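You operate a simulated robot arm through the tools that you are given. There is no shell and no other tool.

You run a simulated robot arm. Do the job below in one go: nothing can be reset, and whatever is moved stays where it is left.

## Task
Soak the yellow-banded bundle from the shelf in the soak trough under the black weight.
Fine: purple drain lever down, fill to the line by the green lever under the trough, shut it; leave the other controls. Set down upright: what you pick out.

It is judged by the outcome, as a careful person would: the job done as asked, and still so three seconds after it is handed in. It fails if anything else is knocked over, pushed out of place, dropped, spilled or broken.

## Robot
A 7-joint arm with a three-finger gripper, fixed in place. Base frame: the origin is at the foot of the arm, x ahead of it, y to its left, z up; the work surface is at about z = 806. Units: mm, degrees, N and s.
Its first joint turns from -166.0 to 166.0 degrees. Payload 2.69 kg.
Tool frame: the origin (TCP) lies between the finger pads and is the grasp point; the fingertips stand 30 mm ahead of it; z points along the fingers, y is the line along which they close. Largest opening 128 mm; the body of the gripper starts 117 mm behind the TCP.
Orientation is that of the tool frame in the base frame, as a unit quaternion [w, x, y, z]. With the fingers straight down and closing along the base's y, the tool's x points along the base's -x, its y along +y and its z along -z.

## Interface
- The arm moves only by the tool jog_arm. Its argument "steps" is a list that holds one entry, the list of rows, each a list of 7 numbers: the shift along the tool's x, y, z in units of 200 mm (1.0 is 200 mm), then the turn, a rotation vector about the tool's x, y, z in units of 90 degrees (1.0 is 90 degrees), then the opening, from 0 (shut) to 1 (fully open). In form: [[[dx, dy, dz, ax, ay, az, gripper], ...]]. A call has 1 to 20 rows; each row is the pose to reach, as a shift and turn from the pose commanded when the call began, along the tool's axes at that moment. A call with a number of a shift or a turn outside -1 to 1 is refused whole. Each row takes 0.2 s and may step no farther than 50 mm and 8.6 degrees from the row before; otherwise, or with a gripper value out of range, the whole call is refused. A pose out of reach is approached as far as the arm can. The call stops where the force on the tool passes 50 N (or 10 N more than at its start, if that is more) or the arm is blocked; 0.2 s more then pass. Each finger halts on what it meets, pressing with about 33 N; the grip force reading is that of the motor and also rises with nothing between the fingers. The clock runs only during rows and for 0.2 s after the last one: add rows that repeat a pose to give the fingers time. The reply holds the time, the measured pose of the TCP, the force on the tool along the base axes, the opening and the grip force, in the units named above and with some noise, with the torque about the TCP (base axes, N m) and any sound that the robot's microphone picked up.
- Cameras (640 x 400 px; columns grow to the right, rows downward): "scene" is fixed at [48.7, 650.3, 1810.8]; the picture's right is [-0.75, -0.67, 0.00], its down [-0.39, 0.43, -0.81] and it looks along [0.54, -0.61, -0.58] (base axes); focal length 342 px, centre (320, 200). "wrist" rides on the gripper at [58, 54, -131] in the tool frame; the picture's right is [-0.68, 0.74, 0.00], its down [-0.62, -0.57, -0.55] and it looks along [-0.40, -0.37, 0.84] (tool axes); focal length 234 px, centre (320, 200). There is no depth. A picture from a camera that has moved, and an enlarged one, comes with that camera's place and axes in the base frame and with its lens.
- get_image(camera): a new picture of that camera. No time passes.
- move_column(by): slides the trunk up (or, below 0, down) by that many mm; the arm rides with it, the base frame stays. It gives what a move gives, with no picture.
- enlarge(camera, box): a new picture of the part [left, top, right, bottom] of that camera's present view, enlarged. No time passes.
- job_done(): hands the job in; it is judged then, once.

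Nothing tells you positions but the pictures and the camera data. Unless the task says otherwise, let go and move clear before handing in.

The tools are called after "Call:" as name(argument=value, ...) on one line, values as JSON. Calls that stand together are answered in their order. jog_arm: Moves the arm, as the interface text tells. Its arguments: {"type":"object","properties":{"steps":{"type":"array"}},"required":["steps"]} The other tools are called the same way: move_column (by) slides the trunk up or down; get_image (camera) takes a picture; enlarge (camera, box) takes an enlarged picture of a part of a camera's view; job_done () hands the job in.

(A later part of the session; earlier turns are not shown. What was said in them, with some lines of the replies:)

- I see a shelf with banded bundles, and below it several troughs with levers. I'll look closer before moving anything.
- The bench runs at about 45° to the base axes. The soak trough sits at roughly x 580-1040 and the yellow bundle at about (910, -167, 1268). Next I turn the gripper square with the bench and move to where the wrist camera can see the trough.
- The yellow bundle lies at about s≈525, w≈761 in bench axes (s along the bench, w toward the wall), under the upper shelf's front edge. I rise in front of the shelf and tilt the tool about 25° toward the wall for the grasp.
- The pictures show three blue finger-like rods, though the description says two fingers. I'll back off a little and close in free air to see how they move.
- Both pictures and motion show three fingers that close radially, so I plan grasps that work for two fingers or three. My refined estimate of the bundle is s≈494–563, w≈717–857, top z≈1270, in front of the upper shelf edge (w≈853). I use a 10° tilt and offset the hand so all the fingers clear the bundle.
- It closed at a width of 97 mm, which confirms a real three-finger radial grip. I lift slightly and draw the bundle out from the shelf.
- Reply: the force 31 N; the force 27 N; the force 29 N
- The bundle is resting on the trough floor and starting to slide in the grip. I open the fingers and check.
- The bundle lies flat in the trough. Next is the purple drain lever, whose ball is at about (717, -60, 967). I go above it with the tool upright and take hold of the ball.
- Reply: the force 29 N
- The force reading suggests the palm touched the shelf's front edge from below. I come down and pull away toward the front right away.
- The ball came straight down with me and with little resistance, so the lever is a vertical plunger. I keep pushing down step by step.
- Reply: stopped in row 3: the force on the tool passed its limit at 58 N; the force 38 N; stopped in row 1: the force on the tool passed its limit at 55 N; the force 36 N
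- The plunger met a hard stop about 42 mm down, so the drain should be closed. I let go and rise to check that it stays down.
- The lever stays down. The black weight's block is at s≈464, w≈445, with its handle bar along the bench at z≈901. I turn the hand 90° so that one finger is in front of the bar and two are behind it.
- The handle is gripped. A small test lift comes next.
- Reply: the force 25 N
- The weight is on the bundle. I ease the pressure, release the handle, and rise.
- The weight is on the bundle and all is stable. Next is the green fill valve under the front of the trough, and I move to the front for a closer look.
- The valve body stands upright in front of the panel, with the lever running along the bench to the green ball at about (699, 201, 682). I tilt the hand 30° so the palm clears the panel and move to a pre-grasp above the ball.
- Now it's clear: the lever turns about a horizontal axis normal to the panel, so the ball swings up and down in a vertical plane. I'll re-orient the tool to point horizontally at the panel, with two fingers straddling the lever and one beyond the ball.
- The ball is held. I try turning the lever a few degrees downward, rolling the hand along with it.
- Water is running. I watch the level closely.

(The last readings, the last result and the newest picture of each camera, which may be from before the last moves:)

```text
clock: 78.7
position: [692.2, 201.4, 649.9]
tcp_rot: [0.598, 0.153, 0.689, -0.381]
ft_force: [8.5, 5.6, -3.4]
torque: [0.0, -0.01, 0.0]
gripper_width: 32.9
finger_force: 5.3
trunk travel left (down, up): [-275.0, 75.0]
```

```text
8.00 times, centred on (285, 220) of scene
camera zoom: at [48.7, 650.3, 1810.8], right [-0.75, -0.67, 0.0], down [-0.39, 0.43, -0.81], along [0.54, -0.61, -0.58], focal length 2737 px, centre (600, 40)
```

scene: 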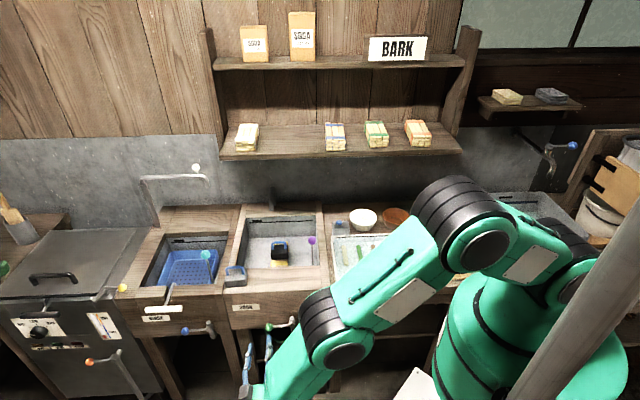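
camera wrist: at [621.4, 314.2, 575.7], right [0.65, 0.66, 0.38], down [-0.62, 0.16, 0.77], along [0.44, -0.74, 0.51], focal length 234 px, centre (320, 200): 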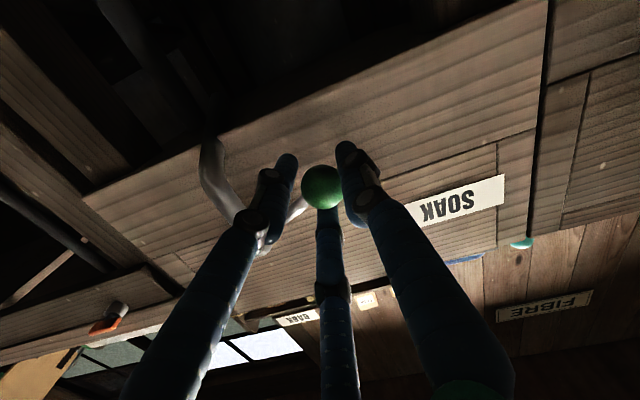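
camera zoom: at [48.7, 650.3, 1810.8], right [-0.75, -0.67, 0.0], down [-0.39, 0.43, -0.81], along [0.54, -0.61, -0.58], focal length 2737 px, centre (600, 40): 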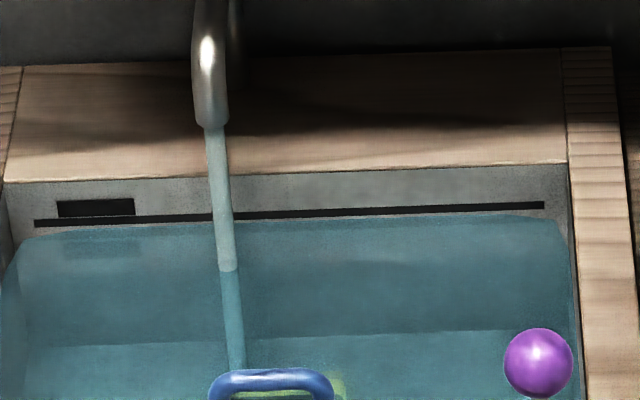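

The level is just under the line. I hold for a short moment and then swing the lever back to shut in the same call.

Call:
jog_arm(steps=[[[0, 0, 0, 0, 0, 0, 0.2], [0, 0, 0, 0, 0, 0, 0.2], [0, 0, 0, 0, 0, 0, 0.2], [-0.0526, -0.0033, 0, 0, 0, 0.08, 0.2], [-0.1044, -0.0132, 0, 0, 0, 0.16, 0.2], [-0.154, -0.029, 0, 0, 0, 0.239, 0.2], [-0.154, -0.029, 0, 0, 0, 0.239, 0.2]]])

Call:
enlarge(camera="scene", box=[245, 205, 325, 235])

Call:
get_image(camera="wrist")

```text
clock: 80.3
position: [695.5, 205.2, 683.1]
tcp_rot: [0.659, 0.278, 0.648, -0.261]
ft_force: [8.5, 8.2, -1.0]
torque: [0.08, 0.11, 0.06]
gripper_width: 33.9
finger_force: 6.2
trunk travel left (down, up): [-275.0, 75.0]
```

```text
8.00 times, centred on (285, 220) of scene
camera zoom: at [48.7, 650.3, 1810.8], right [-0.75, -0.67, 0.0], down [-0.39, 0.43, -0.81], along [0.54, -0.61, -0.58], focal length 2737 px, centre (600, 40)
```

zoom: 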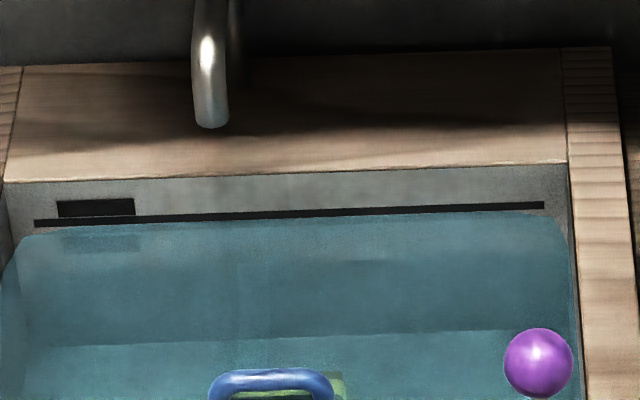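

```text
taken
camera wrist: at [642.3, 336.5, 625.2], right [0.5, 0.51, 0.7], down [-0.8, -0.02, 0.6], along [0.32, -0.86, 0.4], focal length 234 px, centre (320, 200)
```

wrist: 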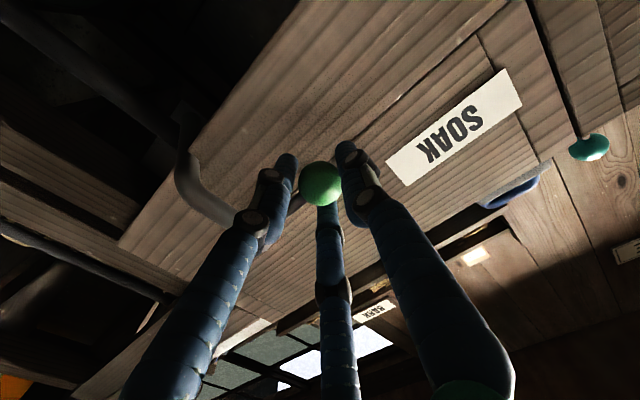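

Call:
enlarge(camera="scene", box=[245, 213, 290, 241])

Call:
enlarge(camera="scene", box=[285, 210, 325, 235])

```text
14.22 times, centred on (268, 227) of scene
camera zoom: at [48.7, 650.3, 1810.8], right [-0.75, -0.67, 0.0], down [-0.39, 0.43, -0.81], along [0.54, -0.61, -0.58], focal length 4866 px, centre (1067, -184)
```

zoom: 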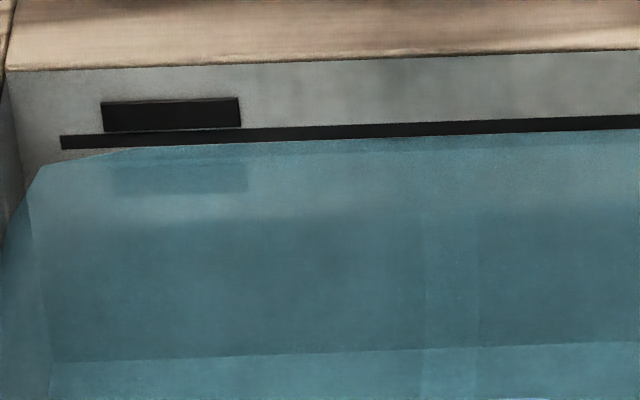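

```text
16.00 times, centred on (305, 222) of scene
camera zoom: at [48.7, 650.3, 1810.8], right [-0.75, -0.67, 0.0], down [-0.39, 0.43, -0.81], along [0.54, -0.61, -0.58], focal length 5474 px, centre (560, -160)
```

zoom: 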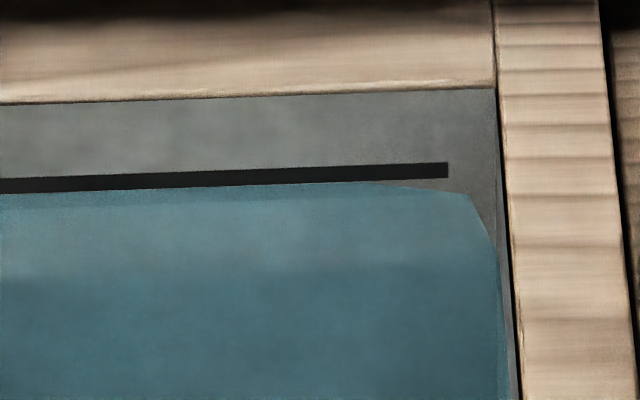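

Flow has stopped and the water touches the lower edge of the line. I add a very brief top-up to bring it onto the line, then shut again.

Call:
jog_arm(steps=[[[0.0526, -0.0033, 0, 0, 0, -0.08, 0.2], [0.1044, -0.0132, 0, 0, 0, -0.16, 0.2], [0.154, -0.029, 0, 0, 0, -0.239, 0.2], [0.1044, -0.0132, 0, 0, 0, -0.16, 0.2], [0.0526, -0.0033, 0, 0, 0, -0.08, 0.2], [0, 0, 0, 0, 0, 0, 0.2], [0, 0, 0, 0, 0, 0, 0.2]]])

Call:
enlarge(camera="scene", box=[245, 213, 290, 241])

Call:
enlarge(camera="scene", box=[230, 200, 340, 290])

```text
clock: 81.9
position: [696.3, 206.4, 680.5]
tcp_rot: [0.659, 0.278, 0.648, -0.261]
ft_force: [10.3, 4.7, 1.3]
torque: [-0.02, 0.02, -0.03]
gripper_width: 32.4
finger_force: 5.8
trunk travel left (down, up): [-275.0, 75.0]
```

```text
14.22 times, centred on (268, 227) of scene
camera zoom: at [48.7, 650.3, 1810.8], right [-0.75, -0.67, 0.0], down [-0.39, 0.43, -0.81], along [0.54, -0.61, -0.58], focal length 4866 px, centre (1067, -184)
```

zoom: 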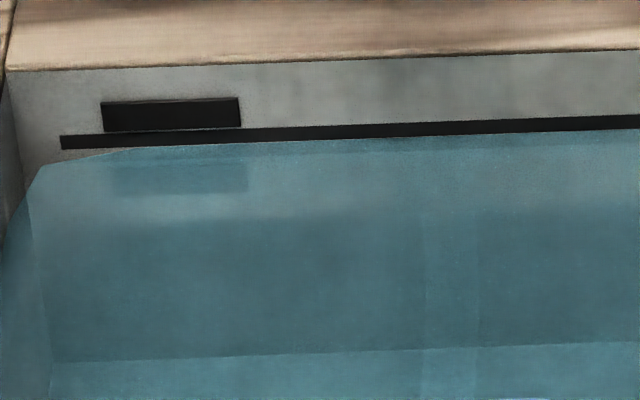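

```text
4.44 times, centred on (285, 245) of scene
camera zoom: at [48.7, 650.3, 1810.8], right [-0.75, -0.67, 0.0], down [-0.39, 0.43, -0.81], along [0.54, -0.61, -0.58], focal length 1520 px, centre (476, 0)
```

zoom: 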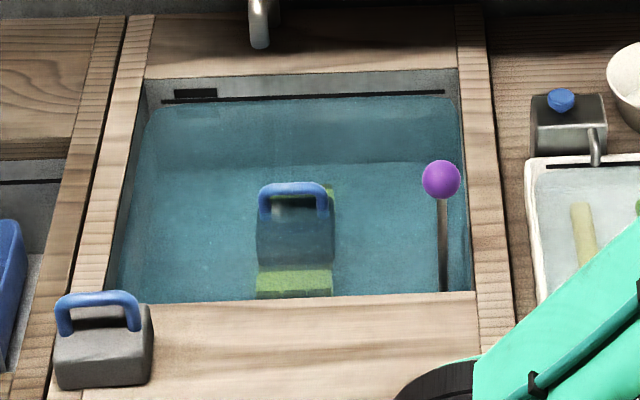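

Call:
jog_arm(steps=[[[0.0526, -0.0033, 0, 0, 0, -0.08, 0.2], [0.1044, -0.0132, 0, 0, 0, -0.16, 0.2], [0.154, -0.029, 0, 0, 0, -0.239, 0.2], [0.154, -0.029, 0, 0, 0, -0.239, 0.2], [0.154, -0.029, 0, 0, 0, -0.239, 0.2], [0.1044, -0.0132, 0, 0, 0, -0.16, 0.2], [0.0526, -0.0033, 0, 0, 0, -0.08, 0.2], [0, 0, 0, 0, 0, 0, 0.2], [0, 0, 0, 0, 0, 0, 0.2]]])

Call:
enlarge(camera="scene", box=[245, 213, 290, 241])

Call:
get_image(camera="wrist")

```text
clock: 83.9
position: [695.7, 205.9, 680.7]
tcp_rot: [0.659, 0.278, 0.648, -0.262]
ft_force: [7.3, 6.6, 1.8]
torque: [0.01, -0.04, 0.04]
gripper_width: 32.5
finger_force: 5.4
trunk travel left (down, up): [-275.0, 75.0]
```

```text
14.22 times, centred on (268, 227) of scene
camera zoom: at [48.7, 650.3, 1810.8], right [-0.75, -0.67, 0.0], down [-0.39, 0.43, -0.81], along [0.54, -0.61, -0.58], focal length 4866 px, centre (1067, -184)
```

zoom: 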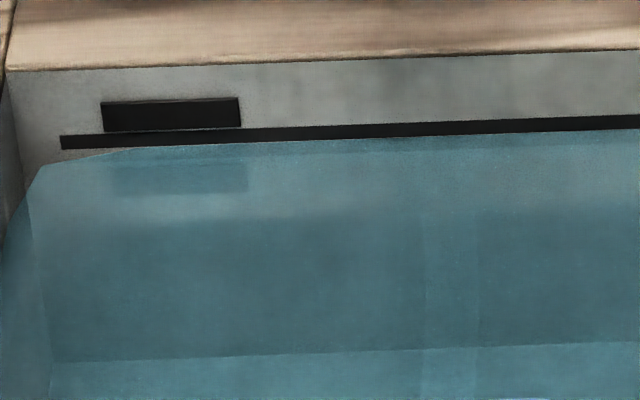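

```text
taken
camera wrist: at [642.8, 336.9, 623.9], right [0.5, 0.51, 0.7], down [-0.8, -0.02, 0.6], along [0.32, -0.86, 0.4], focal length 234 px, centre (320, 200)
```

wrist: 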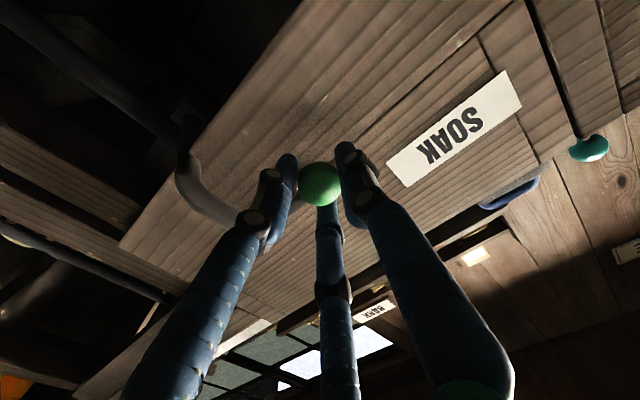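

Call:
enlarge(camera="scene", box=[285, 210, 325, 235])

Call:
enlarge(camera="scene", box=[265, 214, 289, 229])

```text
16.00 times, centred on (305, 222) of scene
camera zoom: at [48.7, 650.3, 1810.8], right [-0.75, -0.67, 0.0], down [-0.39, 0.43, -0.81], along [0.54, -0.61, -0.58], focal length 5474 px, centre (560, -160)
```

zoom: 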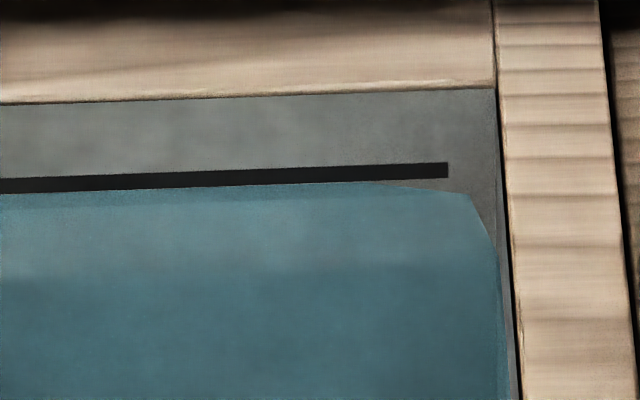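

```text
16.00 times, centred on (277, 222) of scene
camera zoom: at [48.7, 650.3, 1810.8], right [-0.75, -0.67, 0.0], down [-0.39, 0.43, -0.81], along [0.54, -0.61, -0.58], focal length 5474 px, centre (1008, -144)
```

zoom: 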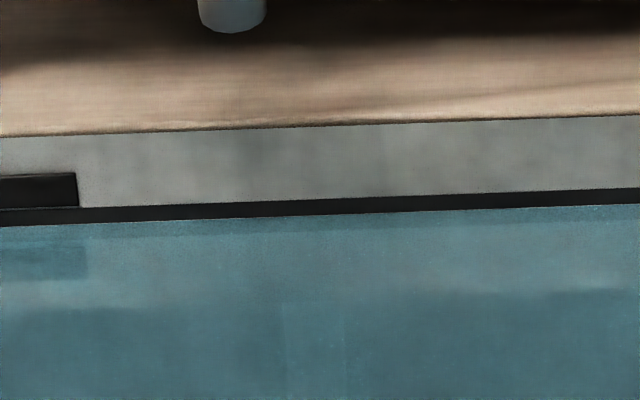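

Call:
jog_arm(steps=[[[0.0526, -0.0033, 0, 0, 0, -0.08, 0.2], [0.1044, -0.0132, 0, 0, 0, -0.16, 0.2]]])

Call:
enlarge(camera="scene", box=[245, 205, 325, 235])

Call:
get_image(camera="wrist")

Call:
enlarge(camera="scene", box=[245, 300, 325, 350])

```text
clock: 84.5
position: [693.3, 204.6, 658.8]
tcp_rot: [0.62, 0.194, 0.679, -0.342]
ft_force: [4.8, 8.5, -2.9]
torque: [0.03, 0.06, 0.07]
gripper_width: 32.4
finger_force: 4.8
trunk travel left (down, up): [-275.0, 75.0]
```

```text
8.00 times, centred on (285, 220) of scene
camera zoom: at [48.7, 650.3, 1810.8], right [-0.75, -0.67, 0.0], down [-0.39, 0.43, -0.81], along [0.54, -0.61, -0.58], focal length 2737 px, centre (600, 40)
```

zoom: 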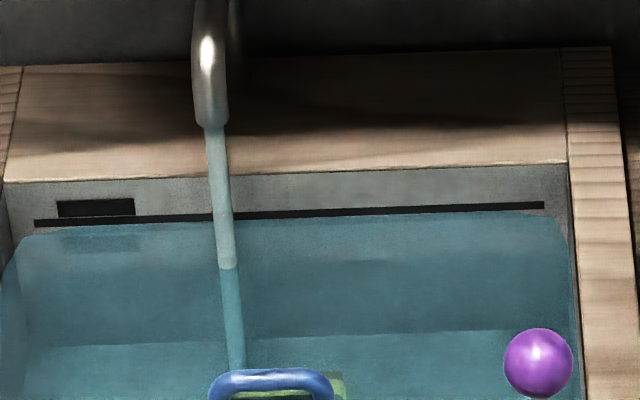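

```text
taken
camera wrist: at [629.7, 323.7, 590.6], right [0.61, 0.62, 0.49], down [-0.68, 0.1, 0.72], along [0.4, -0.78, 0.48], focal length 234 px, centre (320, 200)
```

wrist: 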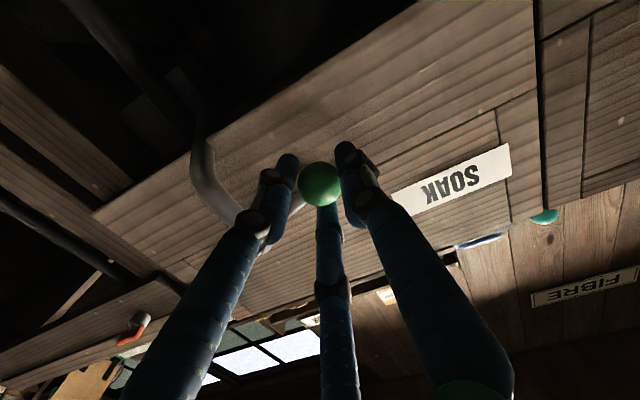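

```text
8.00 times, centred on (285, 325) of scene
camera zoom: at [48.7, 650.3, 1810.8], right [-0.75, -0.67, 0.0], down [-0.39, 0.43, -0.81], along [0.54, -0.61, -0.58], focal length 2737 px, centre (600, -800)
```

zoom: 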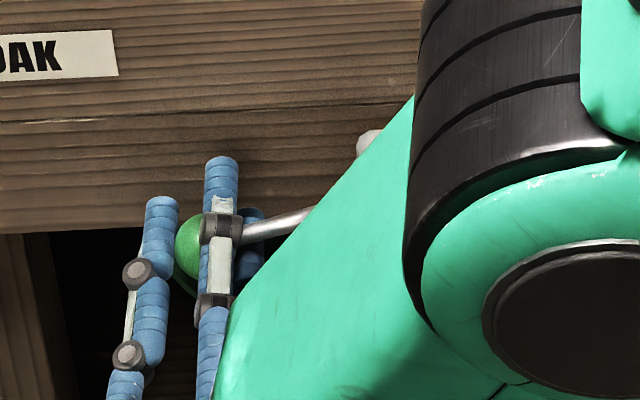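

Call:
jog_arm(steps=[[[0, 0, 0, 0, 0, 0, 0.2]]])

Call:
enlarge(camera="scene", box=[265, 214, 289, 229])

```text
clock: 84.9
position: [694.2, 204.8, 659.7]
tcp_rot: [0.62, 0.193, 0.678, -0.343]
ft_force: [5.9, 9.3, -1.3]
torque: [0.02, 0.0, 0.07]
gripper_width: 32.5
finger_force: 4.9
trunk travel left (down, up): [-275.0, 75.0]
```

```text
16.00 times, centred on (277, 222) of scene
camera zoom: at [48.7, 650.3, 1810.8], right [-0.75, -0.67, 0.0], down [-0.39, 0.43, -0.81], along [0.54, -0.61, -0.58], focal length 5474 px, centre (1008, -144)
```

zoom: 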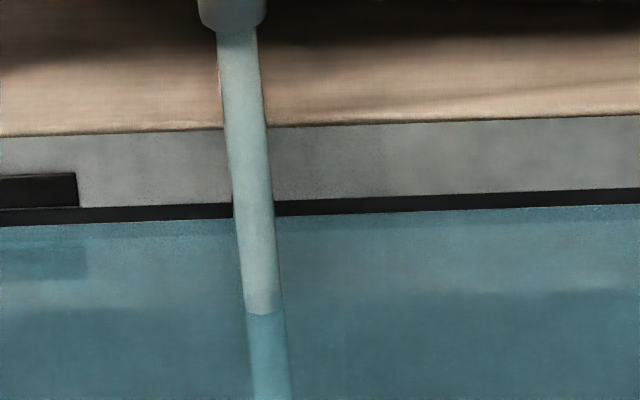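

Call:
jog_arm(steps=[[[0, 0, 0, 0, 0, 0, 0.2], [0, 0, 0, 0, 0, 0, 0.2]]])

Call:
enlarge(camera="scene", box=[265, 214, 289, 229])

```text
clock: 85.5
position: [693.4, 203.9, 659.9]
tcp_rot: [0.621, 0.195, 0.678, -0.342]
ft_force: [4.8, 7.8, -2.1]
torque: [0.05, 0.0, 0.06]
gripper_width: 32.0
finger_force: 5.3
trunk travel left (down, up): [-275.0, 75.0]
```

```text
16.00 times, centred on (277, 222) of scene
camera zoom: at [48.7, 650.3, 1810.8], right [-0.75, -0.67, 0.0], down [-0.39, 0.43, -0.81], along [0.54, -0.61, -0.58], focal length 5474 px, centre (1008, -144)
```

zoom: 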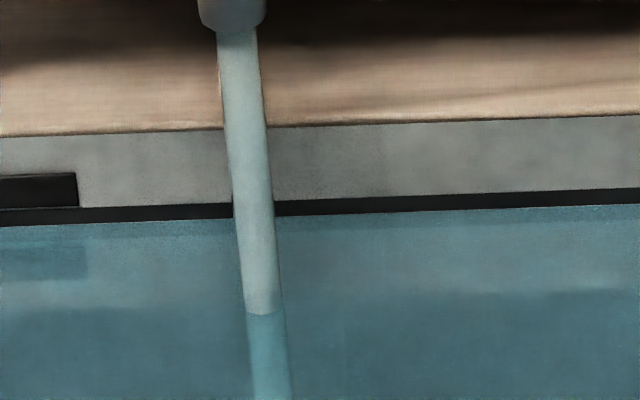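

The level no longer rises with the stream running, so it has topped out at the line. I shut the lever now.

Call:
jog_arm(steps=[[[-0.0526, -0.0033, 0, 0, 0, 0.08, 0.2], [-0.1044, -0.0132, 0, 0, 0, 0.16, 0.2], [-0.113, -0.0155, 0, 0, 0, 0.172, 0.2], [-0.113, -0.0155, 0, 0, 0, 0.172, 0.2]]])

Call:
enlarge(camera="scene", box=[220, 200, 340, 280])

Call:
get_image(camera="scene")

Call:
get_image(camera="wrist")

```text
clock: 86.7
position: [695.9, 207.7, 681.4]
tcp_rot: [0.66, 0.284, 0.648, -0.254]
ft_force: [17.4, 3.2, -25.2]
torque: [0.63, 0.61, 0.56]
gripper_width: 29.0
finger_force: 44.5
trunk travel left (down, up): [-275.0, 75.0]
stopped in row 4: the force on the tool passed its limit at 51 N (the readings are from after the stop); the commanded pose is now the measured one
```

```text
5.00 times, centred on (280, 240) of scene
camera zoom: at [48.7, 650.3, 1810.8], right [-0.75, -0.67, 0.0], down [-0.39, 0.43, -0.81], along [0.54, -0.61, -0.58], focal length 1711 px, centre (520, 0)
```

zoom: 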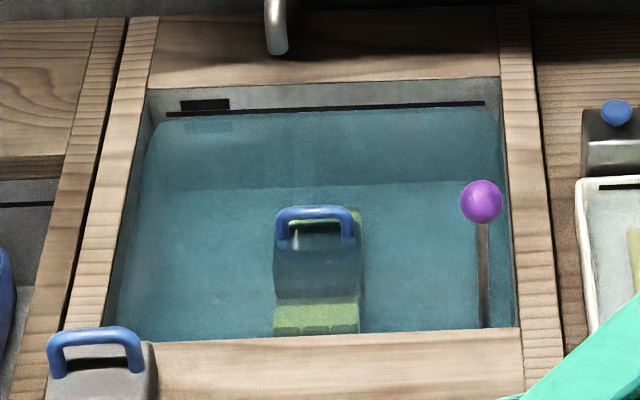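

```text
taken
```

scene: 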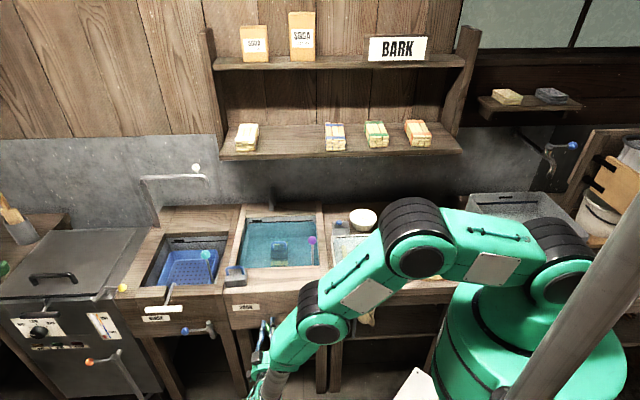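

```text
taken
camera wrist: at [644.4, 338.6, 625.5], right [0.5, 0.5, 0.71], down [-0.81, -0.04, 0.59], along [0.32, -0.87, 0.39], focal length 234 px, centre (320, 200)
```

wrist: 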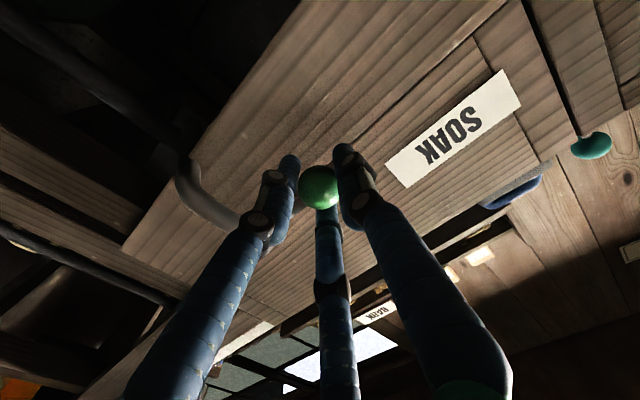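

The lever is hard against its stop and the flow is off. I open the fingers and back straight out.

Call:
jog_arm(steps=[[[0, 0, 0, 0, 0, 0, 0.3], [0, 0, 0, 0, 0, 0, 0.4], [0, 0, 0, 0, 0, 0, 0.5], [0, 0, 0, 0, 0, 0, 0.5]]])

Call:
get_image(camera="wrist")

```text
clock: 87.7
position: [695.8, 206.4, 682.4]
tcp_rot: [0.66, 0.285, 0.646, -0.255]
ft_force: [-0.3, -0.1, 0.0]
torque: [0.02, 0.04, 0.0]
gripper_width: 63.9
finger_force: 0.1
trunk travel left (down, up): [-275.0, 75.0]
```

```text
taken
camera wrist: at [643.4, 338.0, 627.4], right [0.5, 0.5, 0.71], down [-0.81, -0.03, 0.59], along [0.32, -0.87, 0.39], focal length 234 px, centre (320, 200)
```

wrist: 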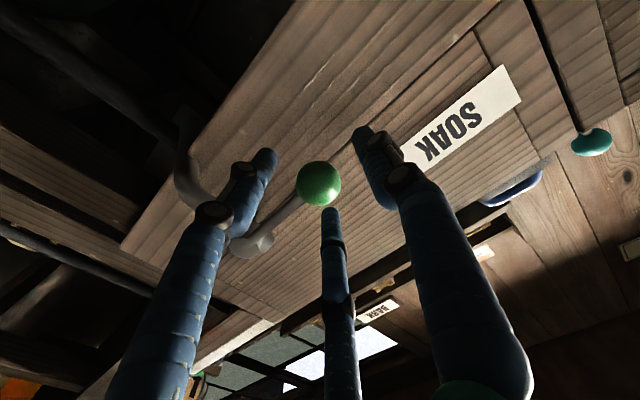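

Call:
jog_arm(steps=[[[0, 0, -0.15, 0, 0, 0, 0.5], [0, 0, -0.35, 0, 0, 0, 0.5], [0, 0, -0.55, 0, 0, 0, 0.5], [0, 0, -0.75, 0, 0, 0, 0.5]]])

Call:
get_image(camera="scene")

Call:
enlarge(camera="scene", box=[215, 200, 345, 350])

Call:
get_image(camera="wrist")

```text
clock: 88.7
position: [586.8, 311.5, 682.2]
tcp_rot: [0.661, 0.284, 0.647, -0.255]
ft_force: [0.3, 0.1, 1.3]
torque: [0.0, -0.01, -0.03]
gripper_width: 64.1
finger_force: 0.2
trunk travel left (down, up): [-275.0, 75.0]
```

```text
taken
```

scene: 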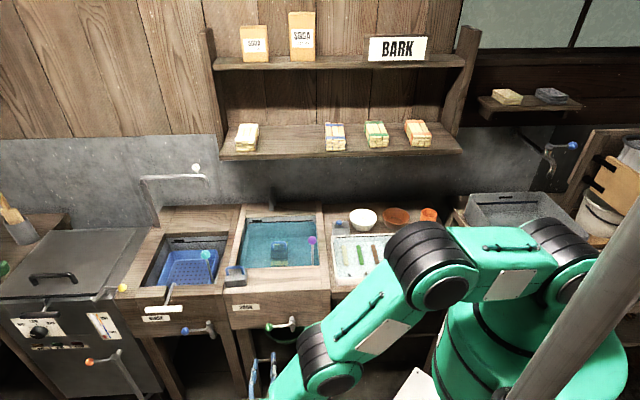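

```text
2.67 times, centred on (280, 275) of scene
camera zoom: at [48.7, 650.3, 1810.8], right [-0.75, -0.67, 0.0], down [-0.39, 0.43, -0.81], along [0.54, -0.61, -0.58], focal length 912 px, centre (427, 0)
```

zoom: 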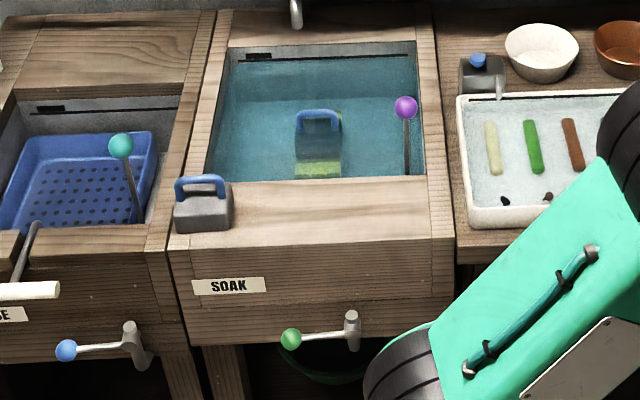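

```text
taken
camera wrist: at [535.2, 443.3, 626.1], right [0.5, 0.5, 0.71], down [-0.81, -0.03, 0.59], along [0.32, -0.86, 0.39], focal length 234 px, centre (320, 200)
```

wrist: 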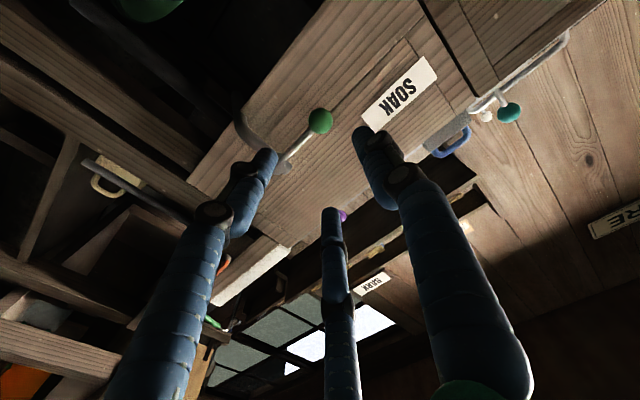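

Call:
jog_arm(steps=[[[0, 0, -0.2, 0, 0, 0, 0.5], [0, 0, -0.3, 0, 0, 0, 0.5], [0, 0, -0.3, 0, 0, 0, 0.5], [0, 0, -0.3, 0, 0, 0, 0.5], [0, 0, -0.3, 0, 0, 0, 0.5], [0, 0, -0.3, 0, 0, 0, 0.5], [0, 0, -0.3, 0, 0, 0, 0.5], [0, 0, -0.3, 0, 0, 0, 0.5], [0, 0, -0.3, 0, 0, 0, 0.5], [0, 0, -0.3, 0, 0, 0, 0.5], [0, 0, -0.3, 0, 0, 0, 0.5], [0, 0, -0.3, 0, 0, 0, 0.5], [0, 0, -0.3, 0, 0, 0, 0.5], [0, 0, -0.3, 0, 0, 0, 0.5], [0, 0, -0.3, 0, 0, 0, 0.5]]])

Call:
enlarge(camera="scene", box=[245, 213, 290, 241])

Call:
enlarge(camera="scene", box=[240, 205, 330, 275])

Call:
get_image(camera="scene")

```text
clock: 91.9
position: [546.6, 354.6, 682.1]
tcp_rot: [0.66, 0.285, 0.646, -0.255]
ft_force: [-0.3, 0.3, 0.4]
torque: [-0.02, -0.03, 0.01]
gripper_width: 64.0
finger_force: 0.0
trunk travel left (down, up): [-275.0, 75.0]
```

```text
14.22 times, centred on (268, 227) of scene
camera zoom: at [48.7, 650.3, 1810.8], right [-0.75, -0.67, 0.0], down [-0.39, 0.43, -0.81], along [0.54, -0.61, -0.58], focal length 4866 px, centre (1067, -184)
```

zoom: 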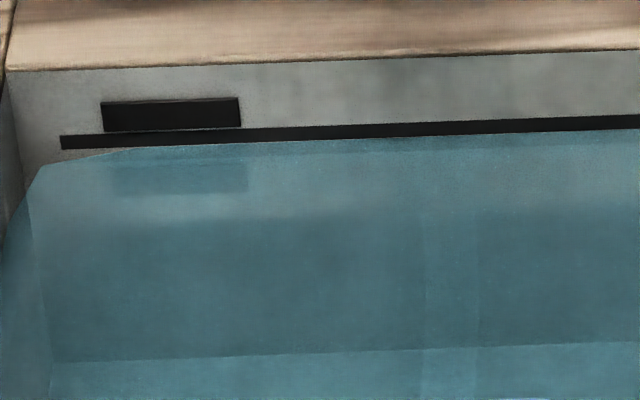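

```text
5.71 times, centred on (285, 240) of scene
camera zoom: at [48.7, 650.3, 1810.8], right [-0.75, -0.67, 0.0], down [-0.39, 0.43, -0.81], along [0.54, -0.61, -0.58], focal length 1955 px, centre (520, -29)
```

zoom: 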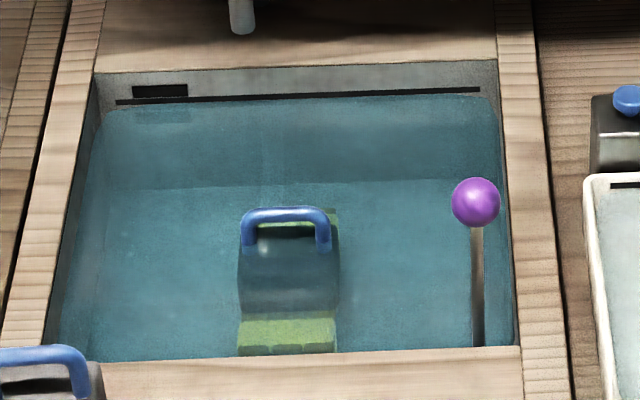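

```text
taken
```

scene: 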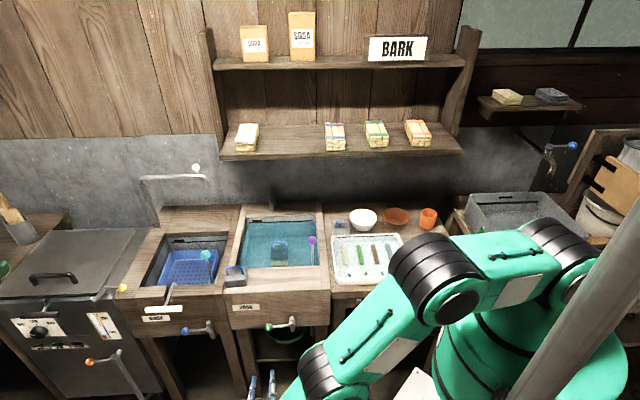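

The yellow-banded bundle is soaking flat on the trough floor with the black weight upright on top. The drain lever is down, the water stands at the line, and the green lever is shut with no flow. The arm is clear, so I hand the job in.

Call:
job_done()

```text
The job is handed in.
```

The yellow-banded bundle is lying flat in the soak trough with the black weight upright on top of it, and I've handed the job in.

- **Drain:** I pushed the purple lever straight down about 42 mm to its stop, and it stayed down when released.
- **Water:** The level sits at the lower edge of the fill line. It stopped rising there even while the water was still running, so I couldn't bring it any higher. It held steady for about five seconds after I shut the green lever.
- **Green lever:** It is back hard against its closed stop and nothing is coming from the spout.
- **Shelf contact:** After I had set the bundle down, the hand touched the front edge of the shelf from below. The pictures showed nothing had moved.

I didn't touch the other levers, the grey weight or the other bundles.
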